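You operate a simulated robot arm through the tools that you are given. There is no shell and no other tool.

Carry out the task below with a simulated robot arm. There is one attempt and no reset: what you move stays moved.

TASK
Gauge the white and blue brackets; brush the thin one in its colour.
Fine: thin is under the film card's band; it stays put, the other goes in the green tray; probe and brush back. Set down upright: blue probe, green brush. A coat counts when it lies all over at full strength: go over it till it gets no stronger.

It is judged by the outcome, as a careful person would: the job done as asked, and still so three seconds after it is handed in. It fails if anything else is knocked over, pushed out of place, dropped, spilled or broken.

THE ROBOT
A 7-joint arm with a two-finger parallel gripper, fixed in place. Base frame: the origin is at the foot of the arm, x ahead of it, y to its left, z up; the work surface is at about z = 0. Units: mm, rad, N and s.
With the tool pointing down near the work surface it reaches from about 240 to 620 mm from the base axis. Its first joint turns from -1.152 to 1.152 rad. Payload 2.6 kg.
Tool frame: the origin (TCP) lies between the finger pads and is the grasp point; the fingertips stand 30 mm ahead of it; z points along the fingers, y is the line along which they close. Largest opening 94 mm; finger width 28, thickness 10; the body of the gripper, 50 by 96 mm, starts 55 mm behind the TCP.
Orientation is told as [roll, pitch, yaw] about the base's x, y, z axes, in that order, counted from this pose: with the fingers straight down and closing along the base's y, the tool's x points along the base's -x, its y along +y and its z along -z.

THE INTERFACE
- The arm moves only by the tool play_rows. Its arguments are lists of equal length, an entry for each row: "xyz": the shift along the tool's x, y, z in mm, a list of three; "angular": the turn, a rotation vector about the tool's x, y, z in rad, a list of three; "fingers": the finger opening in mm, from 0 to 94. In form: {"xyz": [[dx, dy, dz], ...], "angular": [[wx, wy, wz], ...], "fingers": [fingers, ...]}. A call has 1 to 20 rows; each row shifts and turns the commanded pose from where the row before left it, along the tool's axes as they then stand. Each row takes 0.2 s and may step no farther than 50 mm and 0.15 rad from the row before; otherwise, or with a gripper value out of range, the whole call is refused. Where a pose cannot be reached the arm comes as near as it can. A force on the tool above 40 N (or 10 N above the force at the start of the call, whichever is more), or a blocked arm, ends the call early, and 0.2 s more pass. Each finger travels about 72 mm/s and halts on what it meets, pressing with about 38 N; the grip force reading is that of the motor and also rises with nothing between the fingers. The clock runs only during rows and for 0.2 s after the last one: add rows that do not move to give the fingers time. The reply holds the time, the measured pose of the TCP, the force on the tool along the base axes, the opening and the grip force, in the units named above and with some noise, with the torque about the TCP (base axes, N m) and any sound that the robot's microphone picked up.
- Cameras (640 x 400 px; columns grow to the right, rows downward): "scene" is fixed at [-41.4, 413.5, 535.5]; the picture's right is [-0.96, 0.28, 0.00], its down [0.23, 0.79, -0.57] and it looks along [-0.16, -0.55, -0.82] (base axes); focal length 214 px, centre (320, 200). "wrist" rides on the gripper at [76, 14, -103] in the tool frame; the picture's right is [-0.18, 0.98, 0.00], its down [-0.75, -0.14, -0.64] and it looks along [-0.63, -0.12, 0.77] (tool axes); focal length 243 px, centre (320, 200). There is no depth. A picture from a camera that has moved, and an enlarged one, comes with that camera's place and axes in the base frame and with its lens. The place of the scene camera against the robot may be out by one fixed shift of up to 18 mm in any direction.
- get_image(camera): a new picture of that camera. It takes no simulated time.
- inspect(camera, box): a new picture of the part [left, top, right, bottom] of that camera's present view, enlarged. It takes no simulated time.
- close_job(): hands the job in; it is judged then, once.

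Places have to be worked out from the pictures, the camera data and where the tool is seen. Open the gripper and draw the arm clear of the work before you hand the job in, unless the task says otherwise.

The tools are called after "Call:" by a JSON object that holds its "op" and its "data". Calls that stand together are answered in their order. play_rows: Moves the arm, as the interface text tells. Its arguments: {"type":"object","properties":{"xyz":{"type":"array"},"angular":{"type":"array"},"fingers":{"type":"array"}},"required":["xyz","angular","fingers"]} The other tools are called the same way: get_image (camera) takes a picture; inspect (camera, box) takes an enlarged picture of a part of a camera's view; close_job () hands the job in.

At the start:

```text
t: 0.0
ee_pos: [238.3, 173.8, 459.6]
orientation: [0.002, 0.0, 0.0]
contact_force: [0.0, -0.2, 0.2]
moment: [-0.01, 0.0, 0.01]
width: 93.8
grip_force: 0.1
```

scene: 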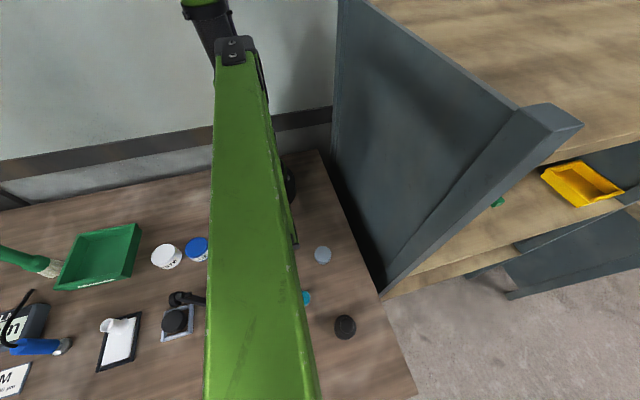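
wrist: 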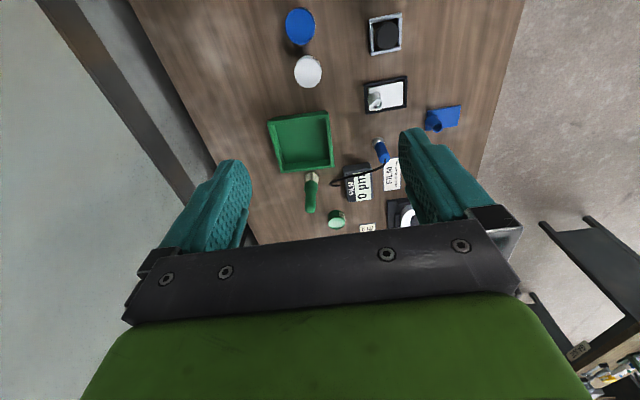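

The arm is blocking part of the scene camera. I'll enlarge both views to identify the items.

Call:
{"op": "inspect", "data": {"camera": "wrist", "box": [240, 0, 480, 150]}}

Call:
{"op": "inspect", "data": {"camera": "wrist", "box": [280, 110, 440, 240]}}

Call:
{"op": "inspect", "data": {"camera": "scene", "box": [0, 220, 210, 400]}}

```text
2.67 times, centred on (360, 75) of wrist
camera zoom: at [164.1, 187.3, 559.1], right [0.18, 0.98, 0.0], down [0.75, -0.14, 0.64], along [0.63, -0.12, -0.77], focal length 647 px, centre (213, 533)
```

zoom: 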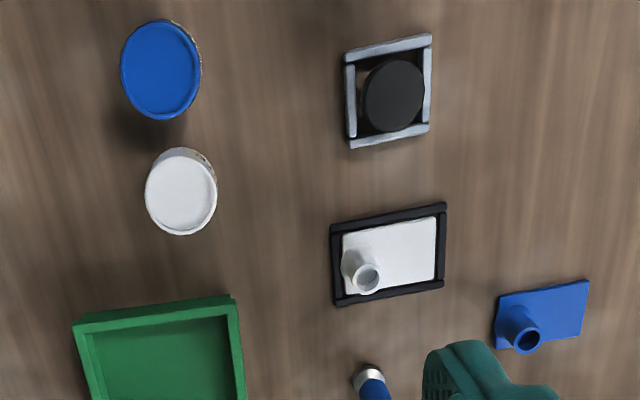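

```text
3.08 times, centred on (360, 175) of wrist
camera zoom: at [164.1, 187.3, 559.1], right [0.18, 0.98, 0.0], down [0.75, -0.14, 0.64], along [0.63, -0.12, -0.77], focal length 746 px, centre (197, 277)
```

zoom: 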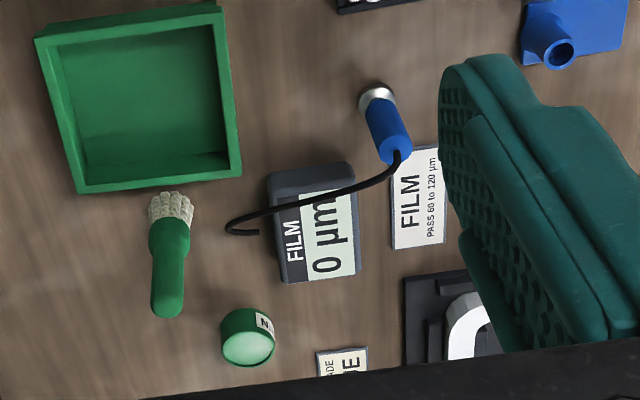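

```text
2.22 times, centred on (105, 310) of scene
camera zoom: at [-41.4, 413.5, 535.5], right [-0.96, 0.28, 0.0], down [0.23, 0.79, -0.57], along [-0.16, -0.55, -0.82], focal length 477 px, centre (798, -44)
```

zoom: 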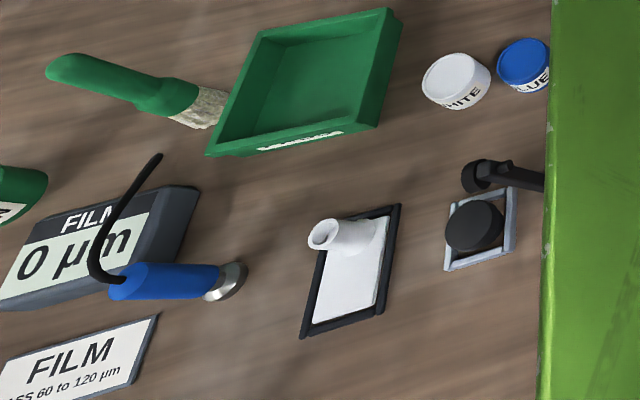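

Both the probe (around x 455, y 276) and the brush (around 531, 95) seem to be standing upright. I'll move the arm toward -y, staying high, to clear the scene camera's view.

Call:
{"op": "play_rows", "data": {"xyz": [[-10, -40, 0], [-10, -40, 0], [-10, -40, 0], [-10, -40, 0], [-10, -40, 0], [0, 0, 0]], "angular": [[0, 0, 0], [0, 0, 0], [0, 0, 0], [0, 0, 0], [0, 0, 0], [0, 0, 0]], "fingers": [94, 94, 94, 94, 94, 94]}}

Call:
{"op": "get_image", "data": {"camera": "scene"}}

Call:
{"op": "get_image", "data": {"camera": "wrist"}}

```text
t: 1.4
ee_pos: [289.1, -27.9, 459.0]
orientation: [0.001, 0.001, 0.001]
contact_force: [0.4, 0.1, 0.0]
moment: [0.0, -0.02, -0.02]
width: 93.9
grip_force: 0.1
```

```text
taken
```

scene: 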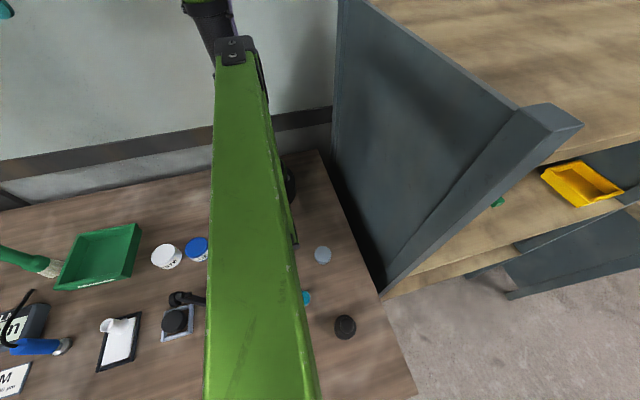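

```text
taken
camera wrist: at [213.8, -14.1, 560.0], right [0.18, 0.98, 0.0], down [0.75, -0.14, 0.64], along [0.63, -0.12, -0.77], focal length 243 px, centre (320, 200)
```

wrist: 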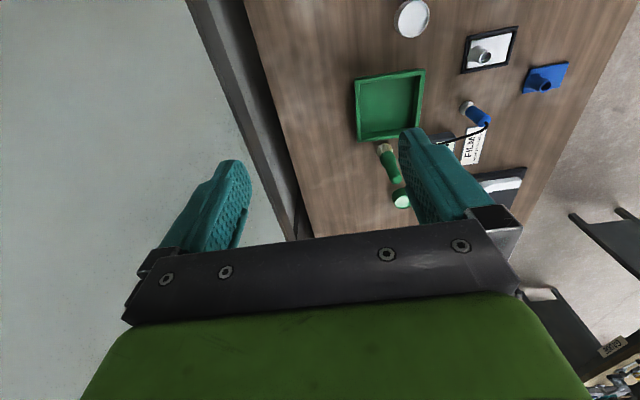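

The green column in the scene view didn't move with the arm, so it stays in the way. I'll move the wrist over the brackets for calibrated views of them.

Call:
{"op": "play_rows", "data": {"xyz": [[-5, 41, 13], [-5, 41, 13], [-5, 41, 13], [-5, 41, 13], [-5, 41, 13], [-5, 41, 13], [-5, 41, 13], [-5, 41, 13], [0, 0, 0]], "angular": [[0, 0, 0], [0, 0, 0], [0, 0, 0], [0, 0, 0], [0, 0, 0], [0, 0, 0], [0, 0, 0], [0, 0, 0], [0, 0, 0]], "fingers": [94, 94, 94, 94, 94, 94, 94, 94, 94]}}

Call:
{"op": "get_image", "data": {"camera": "scene"}}

Call:
{"op": "get_image", "data": {"camera": "wrist"}}

```text
t: 3.4
ee_pos: [328.5, 304.6, 354.8]
orientation: [0.001, -0.001, -0.001]
contact_force: [-0.4, -0.5, -0.6]
moment: [-0.03, 0.02, -0.01]
width: 94.0
grip_force: 0.1
```

```text
taken
```

scene: 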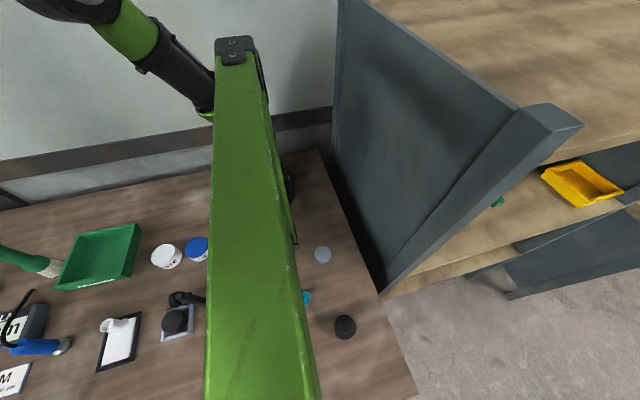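

```text
taken
camera wrist: at [253.3, 317.3, 456.1], right [0.18, 0.98, 0.0], down [0.75, -0.14, 0.64], along [0.63, -0.12, -0.77], focal length 243 px, centre (320, 200)
```

wrist: 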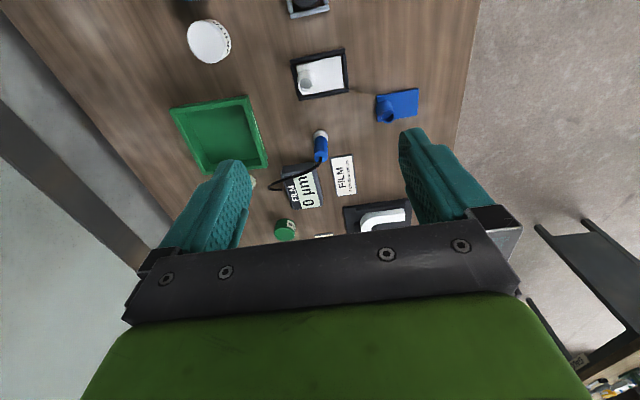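

The wrist now sees all the main items. I'll enlarge each area to work out exact positions.

Call:
{"op": "inspect", "data": {"camera": "wrist", "box": [270, 30, 430, 130]}}

Call:
{"op": "inspect", "data": {"camera": "wrist", "box": [240, 120, 416, 240]}}

Call:
{"op": "inspect", "data": {"camera": "wrist", "box": [160, 0, 340, 120]}}

Call:
{"op": "inspect", "data": {"camera": "scene", "box": [90, 230, 220, 370]}}

Call:
{"op": "inspect", "data": {"camera": "scene", "box": [0, 230, 120, 400]}}

```text
4.00 times, centred on (350, 80) of wrist
camera zoom: at [253.3, 317.3, 456.1], right [0.18, 0.98, 0.0], down [0.75, -0.14, 0.64], along [0.63, -0.12, -0.77], focal length 970 px, centre (200, 680)
```

zoom: 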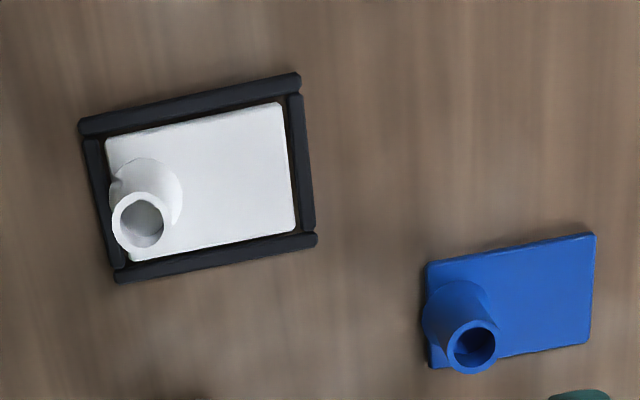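

```text
3.33 times, centred on (328, 180) of wrist
camera zoom: at [253.3, 317.3, 456.1], right [0.18, 0.98, 0.0], down [0.75, -0.14, 0.64], along [0.63, -0.12, -0.77], focal length 809 px, centre (293, 267)
```

zoom: 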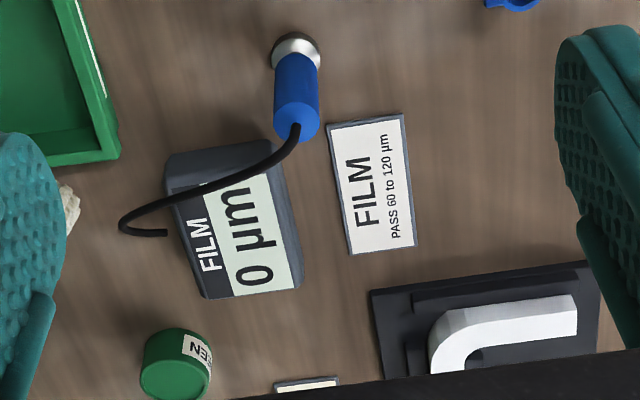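

```text
3.33 times, centred on (250, 60) of wrist
camera zoom: at [253.3, 317.3, 456.1], right [0.18, 0.98, 0.0], down [0.75, -0.14, 0.64], along [0.63, -0.12, -0.77], focal length 809 px, centre (553, 667)
```

zoom: 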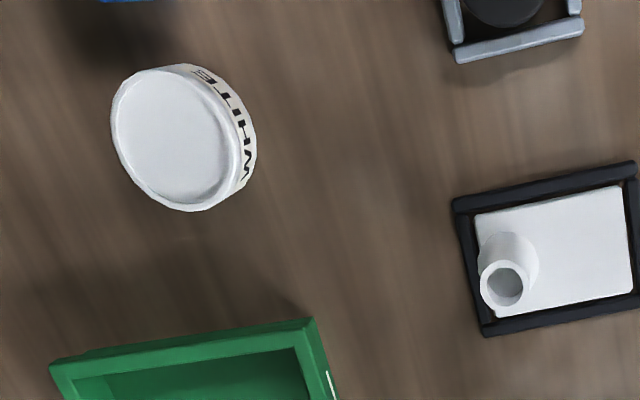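

```text
2.86 times, centred on (155, 300) of scene
camera zoom: at [-41.4, 413.5, 535.5], right [-0.96, 0.28, 0.0], down [0.23, 0.79, -0.57], along [-0.16, -0.55, -0.82], focal length 613 px, centre (791, -86)
```

zoom: 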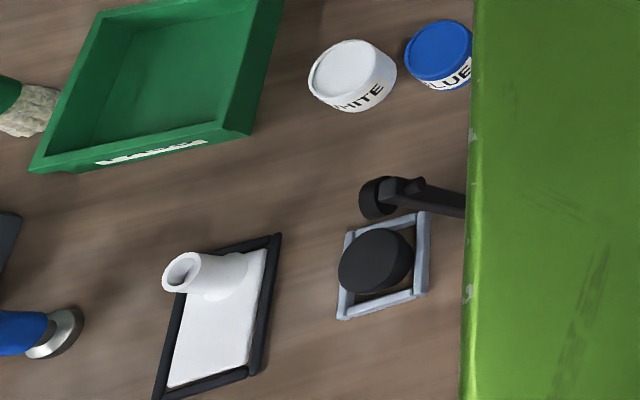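

```text
2.35 times, centred on (60, 315) of scene
camera zoom: at [-41.4, 413.5, 535.5], right [-0.96, 0.28, 0.0], down [0.23, 0.79, -0.57], along [-0.16, -0.55, -0.82], focal length 505 px, centre (932, -71)
```

zoom: 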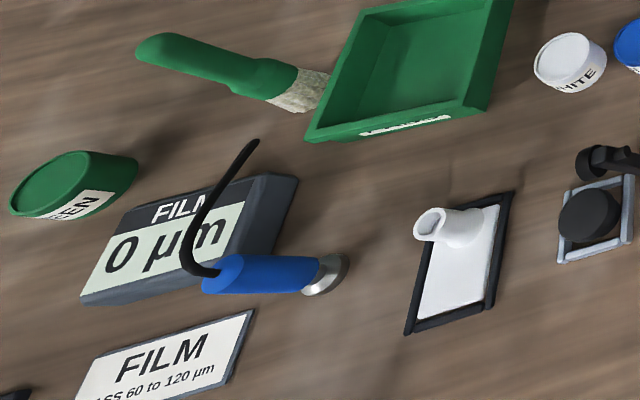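

From these views I estimate:

| Item | Position (mm) | Notes |
|---|---|---|
| Probe | (458, 278) | about 91 mm tall |
| White plate | x 330–379, y 260–335 | tube near (351, 276) |
| Blue plate | x 403–453, y 390–462 | |
| Brush | (531, 95) | |

The pass band on the card is 60–120 µm. Next I'll go above the probe with a 45° yaw, so the fingers stay clear of the cable.

Call:
{"op": "play_rows", "data": {"xyz": [[-32.4, -6.6, 26], [-32.4, -6.6, 26], [-32.4, -6.6, 26], [-32.4, -6.6, 26], [0, 0, 0], [0, 0, 0], [0, 0, 0], [0, 0, 0], [0, 0, 0], [0, 0, 0], [0, 0, 0]], "angular": [[0, 0, 0], [0, 0, 0], [0, 0, 0], [0, 0, 0], [0, 0, 0.131], [0, 0, 0.131], [0, 0, 0.131], [0, 0, 0.131], [0, 0, 0.131], [0, 0, 0.131], [0, 0, 0]], "fingers": [94, 94, 94, 94, 94, 94, 94, 94, 94, 94, 94]}}

Call:
{"op": "get_image", "data": {"camera": "wrist"}}

Call:
{"op": "get_image", "data": {"camera": "scene"}}

```text
t: 5.8
ee_pos: [458.3, 276.2, 250.0]
orientation: [0.0, 0.001, -0.787]
contact_force: [0.3, 0.2, -1.2]
moment: [-0.01, 0.0, 0.01]
width: 94.0
grip_force: 0.0
```

```text
taken
camera wrist: at [416.0, 339.5, 351.4], right [0.83, 0.56, 0.0], down [0.43, -0.63, 0.64], along [0.36, -0.53, -0.77], focal length 243 px, centre (320, 200)
```

wrist: 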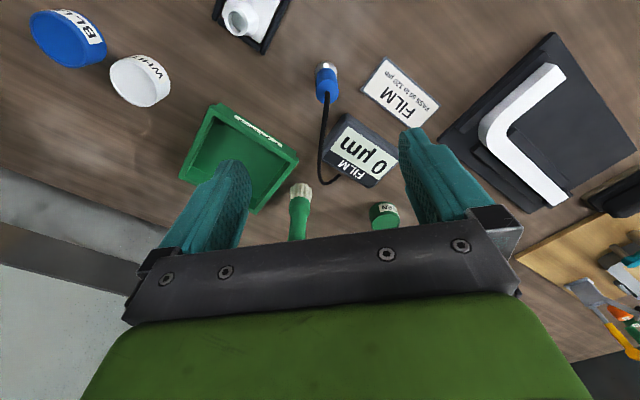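

```text
taken
```

scene: 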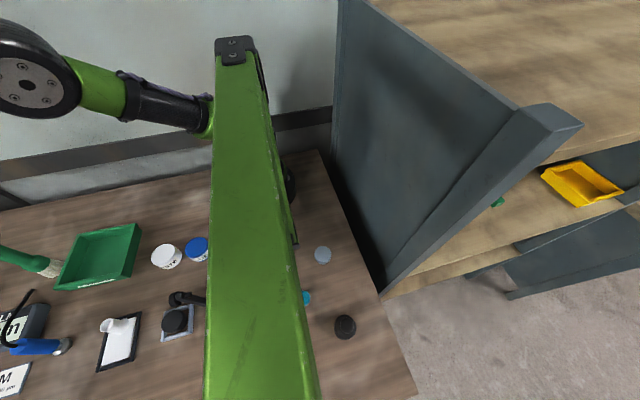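

I'll zoom in on the probe to confirm its position against the TCP.

Call:
{"op": "inspect", "data": {"camera": "wrist", "box": [280, 50, 440, 200]}}

Call:
{"op": "inspect", "data": {"camera": "wrist", "box": [180, 80, 320, 250]}}

Call:
{"op": "inspect", "data": {"camera": "wrist", "box": [20, 0, 180, 110]}}

```text
2.67 times, centred on (360, 125) of wrist
camera zoom: at [416.0, 339.5, 351.4], right [0.83, 0.56, 0.0], down [0.43, -0.63, 0.64], along [0.36, -0.53, -0.77], focal length 647 px, centre (213, 400)
```

zoom: 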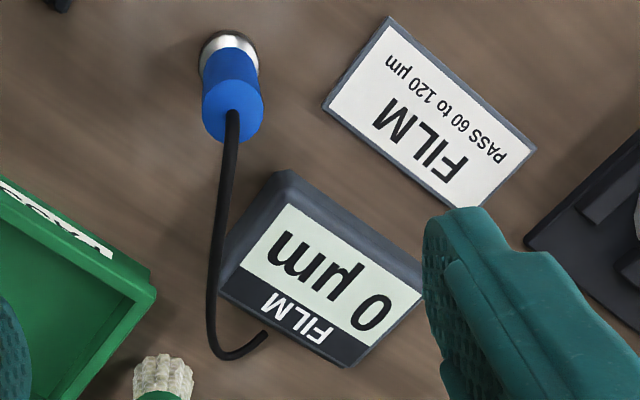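

```text
2.35 times, centred on (250, 165) of wrist
camera zoom: at [416.0, 339.5, 351.4], right [0.83, 0.56, 0.0], down [0.43, -0.63, 0.64], along [0.36, -0.53, -0.77], focal length 571 px, centre (485, 282)
```

zoom: 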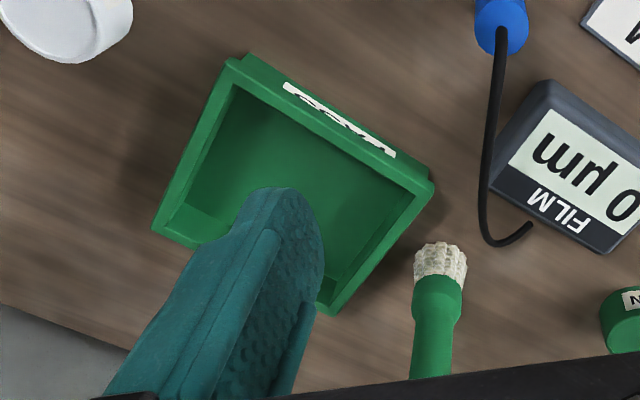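

```text
3.64 times, centred on (100, 55) of wrist
camera zoom: at [416.0, 339.5, 351.4], right [0.83, 0.56, 0.0], down [0.43, -0.63, 0.64], along [0.36, -0.53, -0.77], focal length 882 px, centre (1120, 727)
```

zoom: 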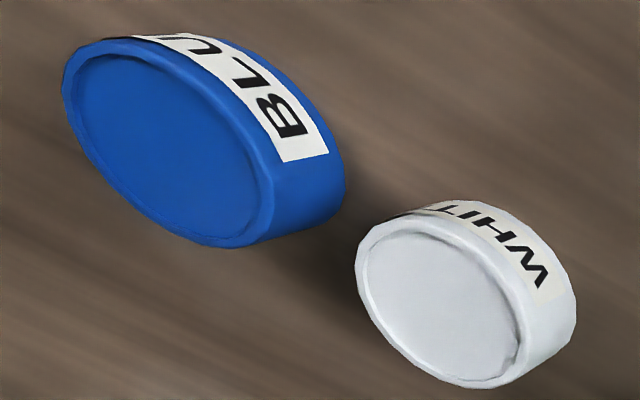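

The probe's position refines to about (461, 282), with the cable leaving at right angles to the finger closing line. I'll shift over it, descend to z≈65 and grip.

Call:
{"op": "play_rows", "data": {"xyz": [[2.2, 5.3, 0], [0, 0, 37], [0, 0, 37], [0, 0, 37], [0, 0, 37], [0, 0, 37], [0, 0, 0]], "angular": [[0, 0, 0], [0, 0, 0], [0, 0, 0], [0, 0, 0], [0, 0, 0], [0, 0, 0], [0, 0, 0]], "fingers": [94, 94, 94, 94, 94, 94, 94]}}

Call:
{"op": "get_image", "data": {"camera": "wrist"}}

Call:
{"op": "get_image", "data": {"camera": "scene"}}

```text
t: 7.4
ee_pos: [460.8, 281.3, 64.7]
orientation: [0.0, 0.001, -0.785]
contact_force: [0.2, 0.1, 0.3]
moment: [0.01, -0.01, -0.01]
width: 94.1
grip_force: 0.0
```

```text
taken
camera wrist: at [418.7, 344.5, 166.0], right [0.83, 0.56, 0.0], down [0.43, -0.63, 0.64], along [0.36, -0.53, -0.77], focal length 243 px, centre (320, 200)
```

wrist: 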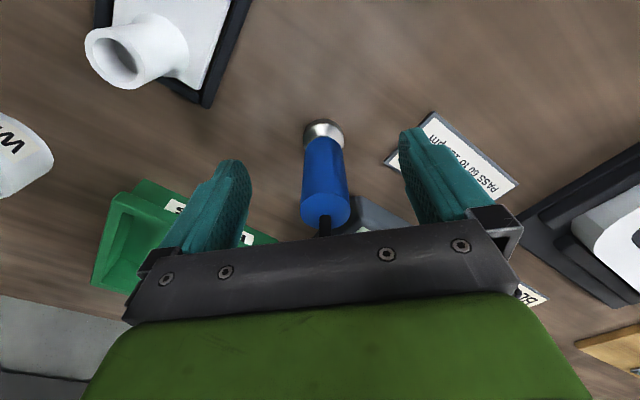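

```text
taken
```

scene: 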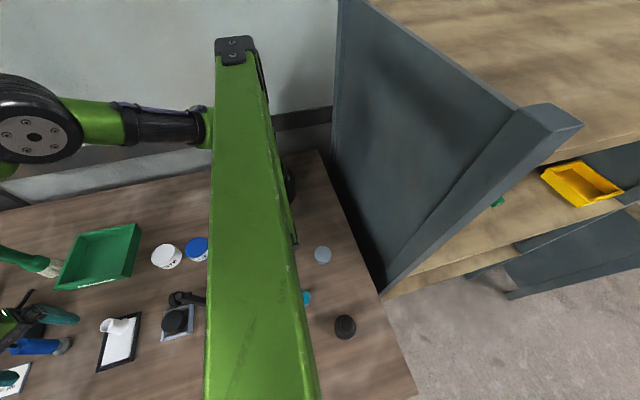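

The probe sits centred between the fingers, so I'm closing on it.

Call:
{"op": "play_rows", "data": {"xyz": [[0, 0, 0], [0, 0, 0], [0, 0, 0], [0, 0, 0], [0, 0, 0], [0, 0, 0]], "angular": [[0, 0, 0], [0, 0, 0], [0, 0, 0], [0, 0, 0], [0, 0, 0], [0, 0, 0]], "fingers": [70, 50, 35, 18, 18, 18]}}

Call:
{"op": "get_image", "data": {"camera": "wrist"}}

```text
t: 8.8
ee_pos: [461.8, 281.1, 65.3]
orientation: [-0.001, 0.002, -0.784]
contact_force: [0.3, 0.8, 0.5]
moment: [0.02, 0.0, 0.01]
width: 23.6
grip_force: 38.3
```

```text
taken
camera wrist: at [418.7, 344.4, 166.5], right [0.83, 0.56, 0.0], down [0.43, -0.63, 0.64], along [0.36, -0.53, -0.77], focal length 243 px, centre (320, 200)
```

wrist: 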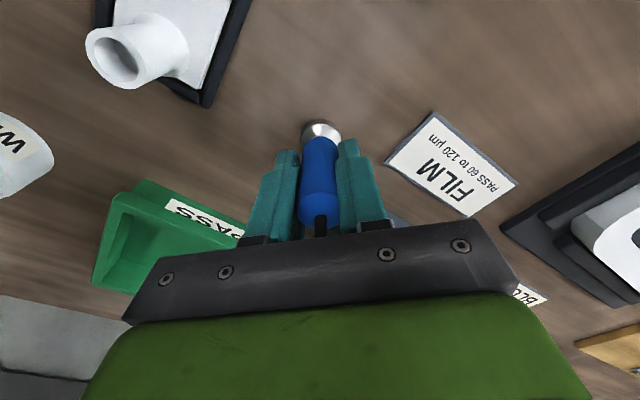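

The probe is gripped at 23.6 mm width. I'll lift it straight up and carry it to above the free area of the white plate.

Call:
{"op": "play_rows", "data": {"xyz": [[0, 0, -30], [0, 0, -30], [0, 0, -30], [33.7, -16.3, 0], [33.7, -16.3, 0], [33.7, -16.3, 0], [0, 0, 0]], "angular": [[0, 0, 0], [0, 0, 0], [0, 0, 0], [0, 0, 0], [0, 0, 0], [0, 0, 0], [0, 0, 0]], "fingers": [18, 18, 18, 18, 18, 18, 18]}}

Call:
{"op": "get_image", "data": {"camera": "wrist"}}

Call:
{"op": "inspect", "data": {"camera": "scene", "box": [0, 220, 210, 400]}}

```text
t: 10.4
ee_pos: [352.3, 316.5, 155.5]
orientation: [0.001, 0.001, -0.786]
contact_force: [0.1, 0.1, -1.5]
moment: [0.03, 0.0, 0.0]
width: 23.5
grip_force: 37.7
```

```text
taken
camera wrist: at [310.5, 379.9, 256.1], right [0.83, 0.56, 0.0], down [0.43, -0.63, 0.64], along [0.36, -0.53, -0.77], focal length 243 px, centre (320, 200)
```

wrist: 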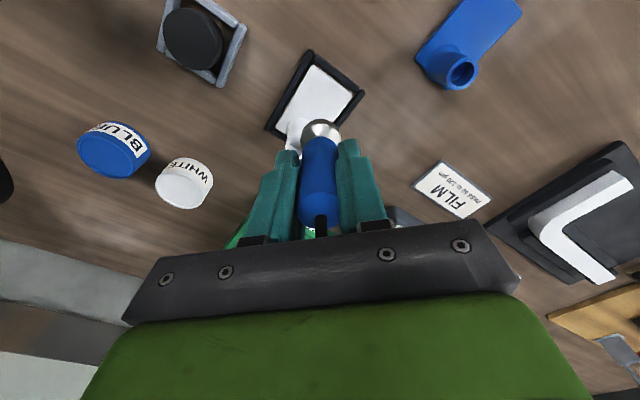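

```text
2.22 times, centred on (105, 310) of scene
camera zoom: at [-41.4, 413.5, 535.5], right [-0.96, 0.28, 0.0], down [0.23, 0.79, -0.57], along [-0.16, -0.55, -0.82], focal length 477 px, centre (798, -44)
```

zoom: 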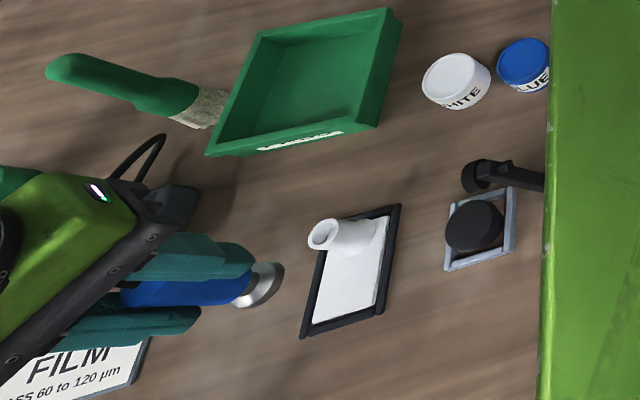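

I'll zoom in to check where the white plate lies relative to the probe.

Call:
{"op": "inspect", "data": {"camera": "wrist", "box": [250, 30, 390, 160]}}

Call:
{"op": "inspect", "data": {"camera": "wrist", "box": [400, 0, 540, 110]}}

```text
3.08 times, centred on (320, 95) of wrist
camera zoom: at [310.5, 379.9, 256.1], right [0.83, 0.56, 0.0], down [0.43, -0.63, 0.64], along [0.36, -0.53, -0.77], focal length 746 px, centre (320, 523)
```

zoom: 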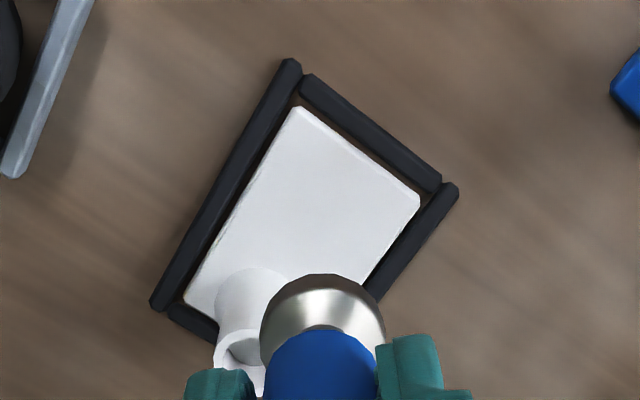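

```text
3.64 times, centred on (470, 55) of wrist
camera zoom: at [310.5, 379.9, 256.1], right [0.83, 0.56, 0.0], down [0.43, -0.63, 0.64], along [0.36, -0.53, -0.77], focal length 882 px, centre (-226, 727)
```

zoom: 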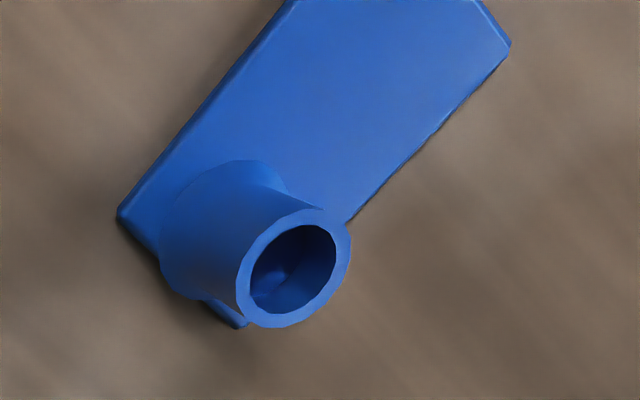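

The white plate spans x 332–379, y 265–336, and its tube is near (354, 275). I'll nudge the probe to about (355, 319) and lower it, slowly at the end.

Call:
{"op": "play_rows", "data": {"xyz": [[0, 3.7, 0], [0, 0, 25], [0, 0, 25], [0, 0, 20], [0, 0, 4], [0, 0, 3]], "angular": [[0, 0, 0], [0, 0, 0], [0, 0, 0], [0, 0, 0], [0, 0, 0], [0, 0, 0]], "fingers": [18, 18, 18, 18, 18, 18]}}

Call:
{"op": "get_image", "data": {"camera": "wrist"}}

Call:
{"op": "inspect", "data": {"camera": "scene", "box": [0, 220, 210, 400]}}

```text
t: 11.8
ee_pos: [357.2, 320.5, 77.9]
orientation: [0.0, 0.002, -0.786]
contact_force: [0.1, 0.1, -1.1]
moment: [0.0, 0.03, -0.02]
width: 23.6
grip_force: 37.9
```

```text
taken
camera wrist: at [314.7, 383.3, 179.2], right [0.83, 0.56, 0.0], down [0.43, -0.63, 0.64], along [0.36, -0.53, -0.77], focal length 243 px, centre (320, 200)
```

wrist: 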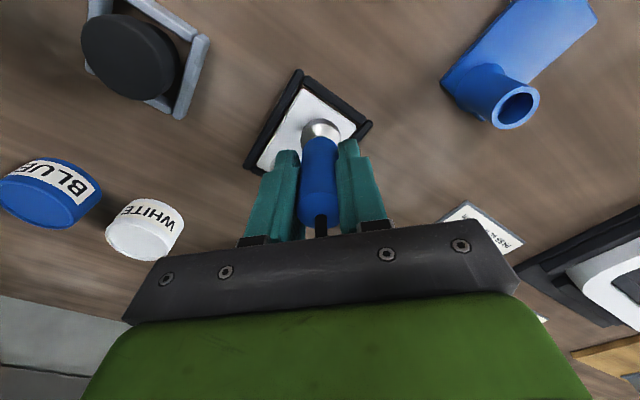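

```text
2.22 times, centred on (105, 310) of scene
camera zoom: at [-41.4, 413.5, 535.5], right [-0.96, 0.28, 0.0], down [0.23, 0.79, -0.57], along [-0.16, -0.55, -0.82], focal length 477 px, centre (798, -44)
```

zoom: 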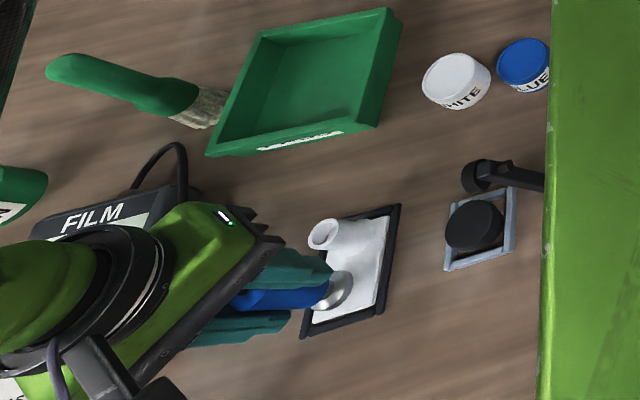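

The probe tip is about 5 mm above the plate. I'll keep lowering in small steps until it touches.

Call:
{"op": "play_rows", "data": {"xyz": [[0, 0, 1.5], [0, 0, 1.5], [0, 0, 1.5], [0, 0, 1], [0, 0, 1], [0, 0, 1], [0, 0, 1]], "angular": [[0, 0, 0], [0, 0, 0], [0, 0, 0], [0, 0, 0], [0, 0, 0], [0, 0, 0], [0, 0, 0]], "fingers": [18, 18, 18, 18, 18, 18, 18]}}

Call:
{"op": "inspect", "data": {"camera": "scene", "box": [0, 220, 210, 400]}}

Call:
{"op": "get_image", "data": {"camera": "wrist"}}

```text
t: 13.4
ee_pos: [356.6, 321.6, 71.1]
orientation: [0.002, 0.0, -0.786]
contact_force: [-7.3, -7.4, 20.2]
moment: [-0.46, 0.45, -0.04]
width: 23.5
grip_force: 38.3
```

```text
2.22 times, centred on (105, 310) of scene
camera zoom: at [-41.5, 413.4, 535.6], right [-0.96, 0.28, 0.0], down [0.23, 0.79, -0.57], along [-0.16, -0.55, -0.82], focal length 477 px, centre (798, -44)
```

zoom: 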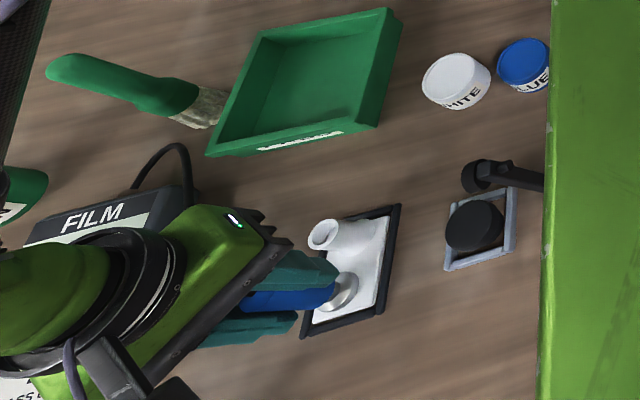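

```text
taken
camera wrist: at [314.7, 384.1, 172.4], right [0.83, 0.56, 0.0], down [0.43, -0.64, 0.64], along [0.36, -0.53, -0.77], focal length 243 px, centre (320, 200)
```

wrist: 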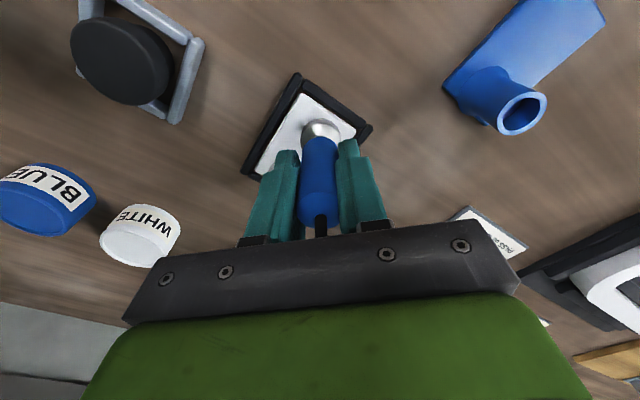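

The tip is in contact at about 20 N, but the arm hides the display. I'll lift off a little and yaw to -90°, so the wrist camera can see the gauge beside the gripper.

Call:
{"op": "play_rows", "data": {"xyz": [[0, 0, -5], [0, 0, -10], [0, 0, 0], [0, 0, 0], [0, 0, 0], [0, 0, 0], [0, 0, 0], [0, 0, 0], [0, 0, 0]], "angular": [[0, 0, 0], [0, 0, 0], [0, 0, 0.131], [0, 0, 0.131], [0, 0, 0.131], [0, 0, 0.131], [0, 0, 0.131], [0, 0, 0.131], [0, 0, 0]], "fingers": [18, 18, 18, 18, 18, 18, 18, 18, 18]}}

Call:
{"op": "get_image", "data": {"camera": "wrist"}}

Call:
{"op": "get_image", "data": {"camera": "scene"}}

```text
t: 15.4
ee_pos: [356.8, 321.0, 83.7]
orientation: [-0.001, 0.002, -1.575]
contact_force: [-0.9, -0.4, -1.3]
moment: [-0.03, -0.03, 0.0]
width: 23.7
grip_force: 37.7
```

```text
taken
camera wrist: at [373.4, 395.8, 185.6], right [0.98, -0.19, 0.0], down [-0.14, -0.75, 0.64], along [-0.12, -0.63, -0.77], focal length 243 px, centre (320, 200)
```

wrist: 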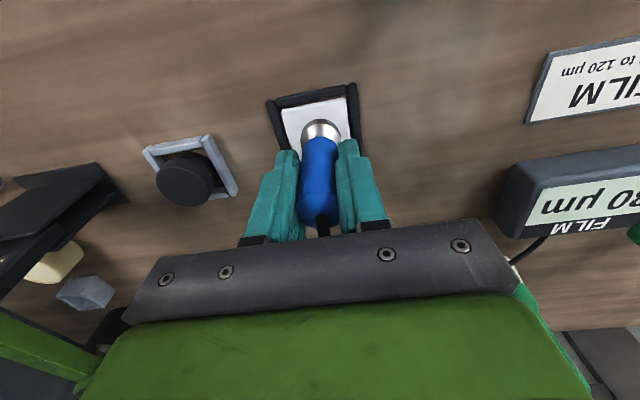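

```text
taken
```

scene: 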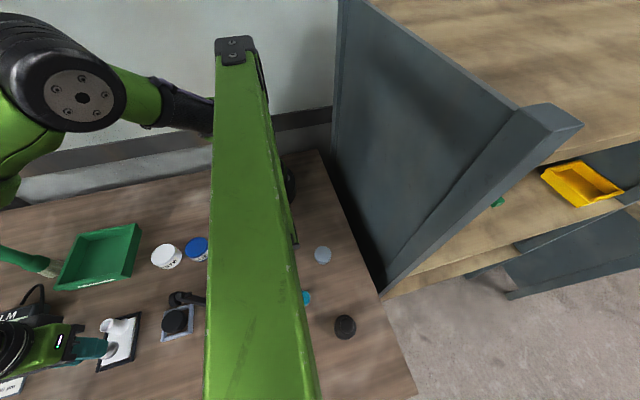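

The display has changed to something ending in "30" or "80 µm", clipped at the picture edge. I'll lift and yaw back a little to read it in full.

Call:
{"op": "play_rows", "data": {"xyz": [[0, 0, -25], [0, 0, -25], [0, 0, -20], [0, 0, 0], [0, 0, 0], [0, 0, 0]], "angular": [[0, 0, 0], [0, 0, 0], [0, 0, 0], [0, 0, -0.1], [0, 0, -0.1], [0, 0, 0]], "fingers": [18, 18, 18, 18, 18, 18]}}

Call:
{"op": "get_image", "data": {"camera": "wrist"}}

Call:
{"op": "inspect", "data": {"camera": "wrist", "box": [480, 60, 640, 220]}}

```text
t: 16.8
ee_pos: [357.7, 319.7, 154.6]
orientation: [-0.001, 0.002, -1.371]
contact_force: [0.1, -0.2, -1.2]
moment: [0.02, 0.03, 0.02]
width: 23.2
grip_force: 37.5
```

```text
taken
camera wrist: at [357.9, 397.3, 256.1], right [1.0, 0.01, 0.0], down [0.01, -0.77, 0.64], along [0.01, -0.64, -0.77], focal length 243 px, centre (320, 200)
```

wrist: 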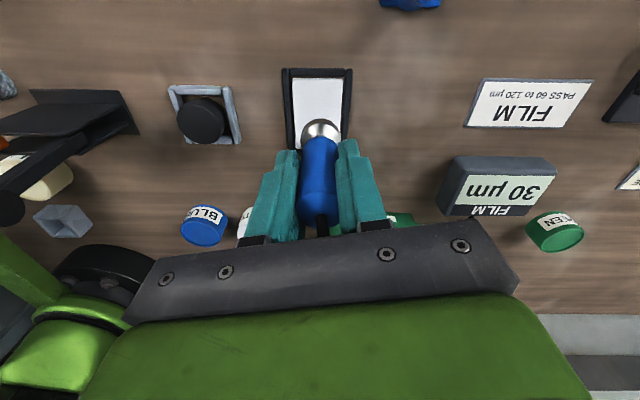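

```text
2.50 times, centred on (560, 140) of wrist
camera zoom: at [357.9, 397.3, 256.1], right [1.0, 0.01, 0.0], down [0.01, -0.77, 0.64], along [0.01, -0.64, -0.77], focal length 606 px, centre (-280, 350)
```

zoom: 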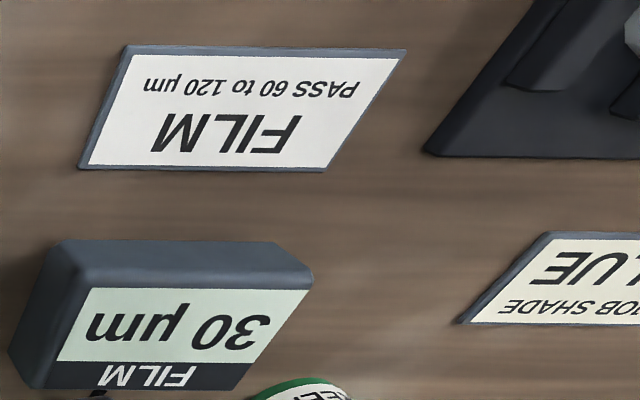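

White reads 30 µm, which is below the 60–120 band, so it's thin. I still need to gauge blue, so I'll carry the probe over the free part of the blue plate, around (424, 434).

Call:
{"op": "play_rows", "data": {"xyz": [[0, 0, 0], [0, 0, 0], [28.5, 16.6, 0], [28.5, 16.6, 0], [28.5, 16.6, 0], [28.5, 16.7, 0], [0, 0, 25], [0, 0, 25], [0, 0, 0]], "angular": [[0, 0, 0.1], [0, 0, 0.1], [0, 0, 0], [0, 0, 0], [0, 0, 0], [0, 0, 0], [0, 0, 0], [0, 0, 0], [0, 0, 0]], "fingers": [18, 18, 18, 18, 18, 18, 18, 18, 18]}}

Call:
{"op": "get_image", "data": {"camera": "wrist"}}

Call:
{"op": "inspect", "data": {"camera": "wrist", "box": [240, 50, 400, 170]}}

Call:
{"op": "inspect", "data": {"camera": "scene", "box": [0, 220, 210, 400]}}

```text
t: 18.8
ee_pos: [424.6, 434.5, 105.0]
orientation: [0.0, 0.002, -1.574]
contact_force: [0.1, -0.4, -0.3]
moment: [0.0, 0.03, 0.0]
width: 23.2
grip_force: 37.9
```

```text
taken
camera wrist: at [439.8, 510.5, 206.0], right [0.98, -0.19, 0.0], down [-0.14, -0.75, 0.64], along [-0.12, -0.63, -0.77], focal length 243 px, centre (320, 200)
```

wrist: 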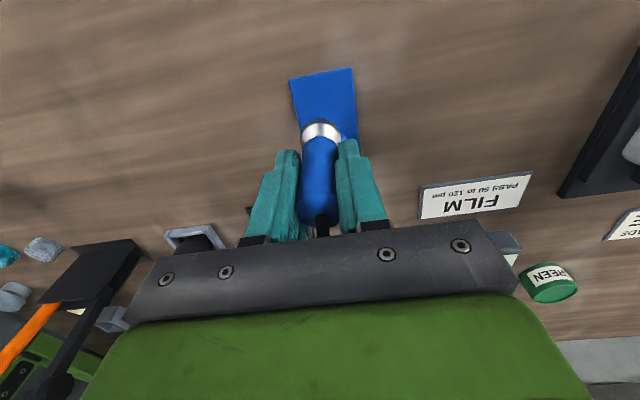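

```text
3.33 times, centred on (320, 110) of wrist
camera zoom: at [439.8, 510.5, 206.0], right [0.98, -0.19, 0.0], down [-0.14, -0.75, 0.64], along [-0.12, -0.63, -0.77], focal length 809 px, centre (320, 500)
```

zoom: 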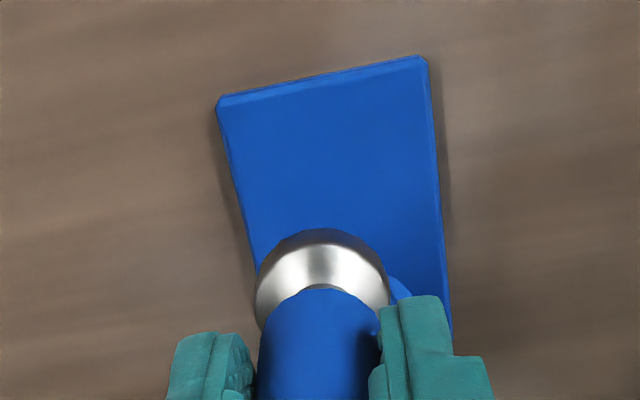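

```text
2.22 times, centred on (105, 310) of scene
camera zoom: at [-41.4, 413.5, 535.5], right [-0.96, 0.28, 0.0], down [0.23, 0.79, -0.57], along [-0.16, -0.55, -0.82], focal length 477 px, centre (798, -44)
```

zoom: 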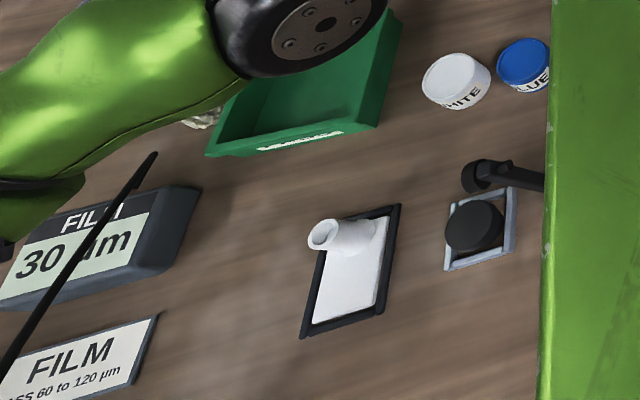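

The probe is over clear blue plate, and the scene camera can now see the display. I'll shift 3 mm farther from the tube and lower gently to contact.

Call:
{"op": "play_rows", "data": {"xyz": [[3, 0, 0], [0, 0, 25], [0, 0, 4], [0, 0, 2], [0, 0, 1], [0, 0, 1], [0, 0, 0.7], [0, 0, 0.5]], "angular": [[0, 0, 0], [0, 0, 0], [0, 0, 0], [0, 0, 0], [0, 0, 0], [0, 0, 0], [0, 0, 0], [0, 0, 0]], "fingers": [18, 18, 18, 18, 18, 18, 18, 18]}}

Call:
{"op": "inspect", "data": {"camera": "scene", "box": [0, 220, 210, 400]}}

Call:
{"op": "get_image", "data": {"camera": "wrist"}}

```text
t: 20.6
ee_pos: [423.9, 437.1, 72.0]
orientation: [0.0, 0.0, -1.573]
contact_force: [-0.7, -0.1, 0.3]
moment: [0.0, -0.06, -0.02]
width: 23.6
grip_force: 38.2
```

```text
2.22 times, centred on (105, 310) of scene
camera zoom: at [-41.4, 413.5, 535.5], right [-0.96, 0.28, 0.0], down [0.23, 0.79, -0.57], along [-0.16, -0.55, -0.82], focal length 477 px, centre (798, -44)
```

zoom: 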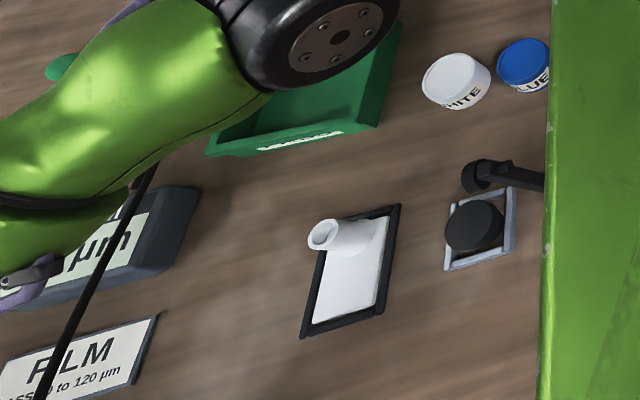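

```text
taken
camera wrist: at [438.7, 513.0, 172.6], right [0.98, -0.19, 0.0], down [-0.14, -0.75, 0.64], along [-0.12, -0.63, -0.77], focal length 243 px, centre (320, 200)
```

wrist: 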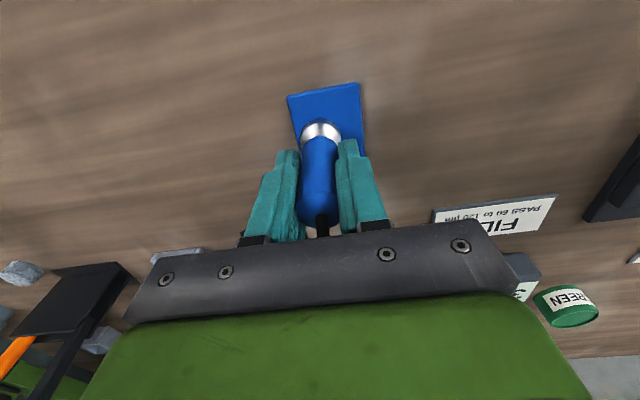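

Just touching now, with no real force. A couple more sub-millimetre steps will make firm contact.

Call:
{"op": "play_rows", "data": {"xyz": [[0, 0, 0.6], [0, 0, 0.6], [0, 0, 0.6], [0, 0, 0]], "angular": [[0, 0, 0], [0, 0, 0], [0, 0, 0], [0, 0, 0]], "fingers": [18, 18, 18, 18]}}

Call:
{"op": "inspect", "data": {"camera": "scene", "box": [0, 280, 105, 370]}}

Call:
{"op": "inspect", "data": {"camera": "wrist", "box": [240, 50, 400, 170]}}

```text
t: 21.6
ee_pos: [423.5, 437.9, 71.8]
orientation: [0.001, 0.004, -1.572]
contact_force: [-6.2, -6.8, 19.9]
moment: [-0.49, 0.35, -0.04]
width: 23.5
grip_force: 38.2
```

```text
4.44 times, centred on (52, 325) of scene
camera zoom: at [-41.5, 413.4, 535.6], right [-0.96, 0.28, 0.0], down [0.23, 0.79, -0.57], along [-0.16, -0.55, -0.82], focal length 953 px, centre (1509, -356)
```

zoom: 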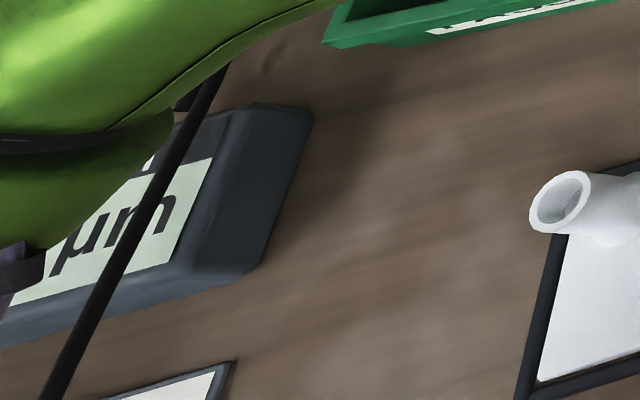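

```text
3.33 times, centred on (320, 110) of wrist
camera zoom: at [439.2, 513.5, 172.5], right [0.98, -0.19, 0.0], down [-0.14, -0.76, 0.64], along [-0.12, -0.63, -0.77], focal length 809 px, centre (320, 500)
```

zoom: 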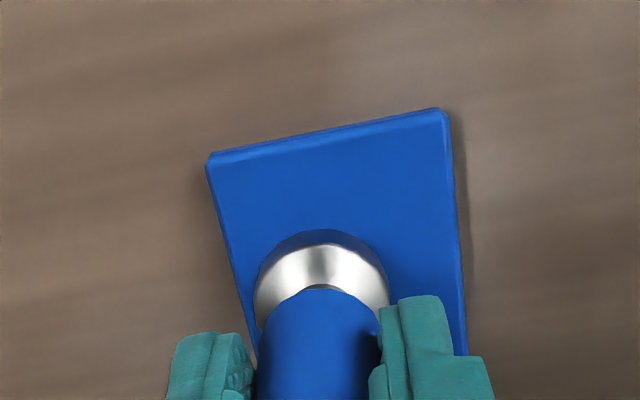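

Firm contact at about 20 N. I'll lift back up and read the display from the scene camera.

Call:
{"op": "play_rows", "data": {"xyz": [[0, 0, -5], [0, 0, -30], [0, 0, -40], [0, 0, -10], [0, 0, 0]], "angular": [[0, 0, 0], [0, 0, 0], [0, 0, 0], [0, 0, 0], [0, 0, 0]], "fingers": [18, 18, 18, 18, 18]}}

Call:
{"op": "inspect", "data": {"camera": "scene", "box": [0, 220, 210, 400]}}

Call:
{"op": "get_image", "data": {"camera": "wrist"}}

```text
t: 22.8
ee_pos: [421.5, 436.4, 153.0]
orientation: [-0.001, 0.0, -1.573]
contact_force: [0.0, -1.0, -1.2]
moment: [0.02, 0.02, -0.01]
width: 23.4
grip_force: 38.0
```

```text
2.22 times, centred on (105, 310) of scene
camera zoom: at [-41.4, 413.5, 535.5], right [-0.96, 0.28, 0.0], down [0.23, 0.79, -0.57], along [-0.16, -0.55, -0.82], focal length 477 px, centre (798, -44)
```

zoom: 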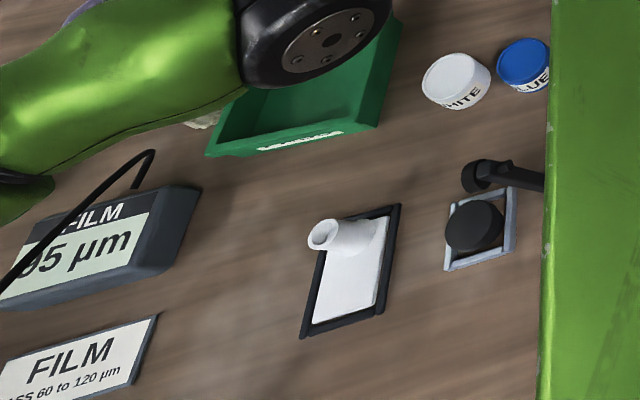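

```text
taken
camera wrist: at [437.4, 512.0, 253.8], right [0.98, -0.19, 0.0], down [-0.14, -0.75, 0.64], along [-0.12, -0.63, -0.77], focal length 243 px, centre (320, 200)
```

wrist: 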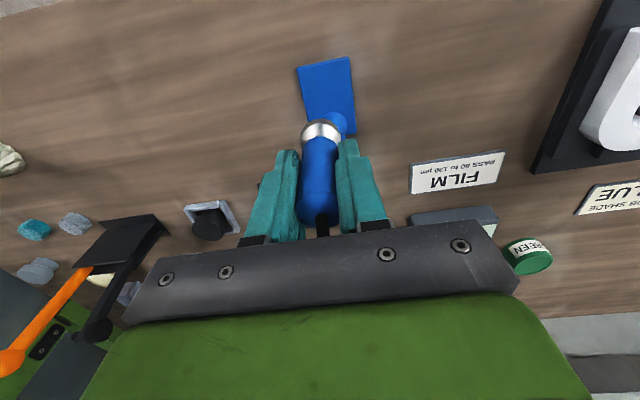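

Blue reads about 95 µm, so it's in the band and white is the thin one. I'll carry the probe back over its starting spot at about (461, 281) and turn it to the original yaw.

Call:
{"op": "play_rows", "data": {"xyz": [[-38.7, 10, 0], [-38.7, 10, 0], [-38.7, 10, 0], [-38.7, 10, 0], [0, 0, 0], [0, 0, 0], [0, 0, 0], [0, 0, 0], [0, 0, 0], [0, 0, 0], [0, 0, 0]], "angular": [[0, 0, 0], [0, 0, 0], [0, 0, 0], [0, 0, 0], [0, 0, -0.131], [0, 0, -0.131], [0, 0, -0.131], [0, 0, -0.131], [0, 0, -0.131], [0, 0, -0.131], [0, 0, 0]], "fingers": [18, 18, 18, 18, 18, 18, 18, 18, 18, 18, 18]}}

Call:
{"op": "inspect", "data": {"camera": "scene", "box": [0, 220, 210, 400]}}

Call:
{"op": "get_image", "data": {"camera": "wrist"}}

```text
t: 25.2
ee_pos: [463.3, 283.3, 152.9]
orientation: [0.002, 0.001, -0.782]
contact_force: [0.7, 0.0, -2.6]
moment: [0.0, 0.02, 0.01]
width: 23.3
grip_force: 38.3
```

```text
2.22 times, centred on (105, 310) of scene
camera zoom: at [-41.4, 413.5, 535.5], right [-0.96, 0.28, 0.0], down [0.23, 0.79, -0.57], along [-0.16, -0.55, -0.82], focal length 477 px, centre (798, -44)
```

zoom: 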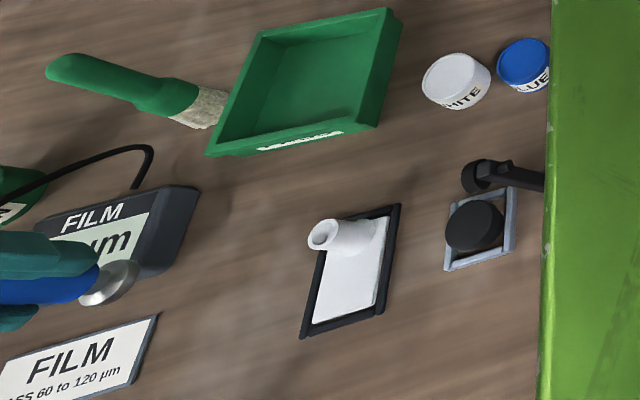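

```text
taken
camera wrist: at [421.0, 346.5, 254.4], right [0.82, 0.57, 0.0], down [0.43, -0.63, 0.64], along [0.36, -0.53, -0.77], focal length 243 px, centre (320, 200)
```

wrist: 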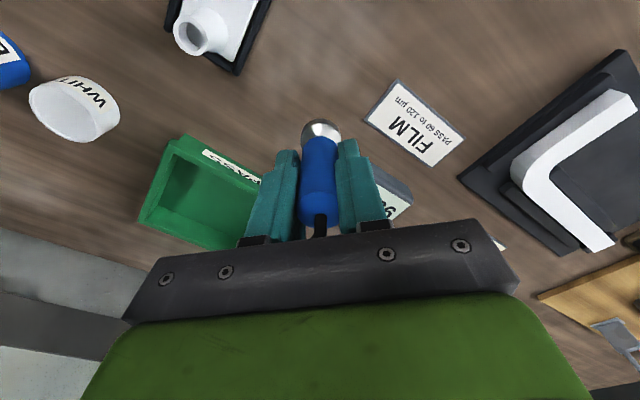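

"9…" is confirmed on the display. I'm lowering the probe onto its spot, gently at the end.

Call:
{"op": "play_rows", "data": {"xyz": [[0, -2, 0], [0, 0, 30], [0, 0, 30], [0, 0, 20], [0, 0, 3], [0, 0, 1], [0, 0, 1], [0, 0, 1], [0, 0, 0]], "angular": [[0, 0, 0], [0, 0, 0], [0, 0, 0], [0, 0, 0], [0, 0, 0], [0, 0, 0], [0, 0, 0], [0, 0, 0], [0, 0, 0]], "fingers": [18, 18, 18, 18, 18, 18, 18, 18, 18]}}

```text
t: 27.2
ee_pos: [464.0, 279.9, 67.2]
orientation: [0.0, 0.002, -0.785]
contact_force: [0.4, -0.2, -1.2]
moment: [0.01, 0.0, -0.03]
width: 23.6
grip_force: 37.9
```

No contact yet at z≈67, so I'll continue in half-millimetre steps.

Call:
{"op": "play_rows", "data": {"xyz": [[0, 0, 0.7], [0, 0, 0.6], [0, 0, 0.5], [0, 0, 0]], "angular": [[0, 0, 0], [0, 0, 0], [0, 0, 0], [0, 0, 0]], "fingers": [18, 18, 18, 18]}}

```text
t: 28.2
ee_pos: [462.6, 282.1, 66.0]
orientation: [0.001, 0.001, -0.783]
contact_force: [1.2, -1.4, -0.7]
moment: [-0.02, 0.02, -0.02]
width: 23.5
grip_force: 38.1
```

Call:
{"op": "play_rows", "data": {"xyz": [[0, 0, 0.5], [0, 0, 0.5], [0, 0, 0]], "angular": [[0, 0, 0], [0, 0, 0], [0, 0, 0]], "fingers": [18, 18, 18]}}

```text
t: 29.0
ee_pos: [462.3, 281.3, 64.6]
orientation: [0.001, 0.003, -0.784]
contact_force: [-4.2, -2.7, 5.2]
moment: [-0.11, 0.27, 0.01]
width: 23.2
grip_force: 37.5
```

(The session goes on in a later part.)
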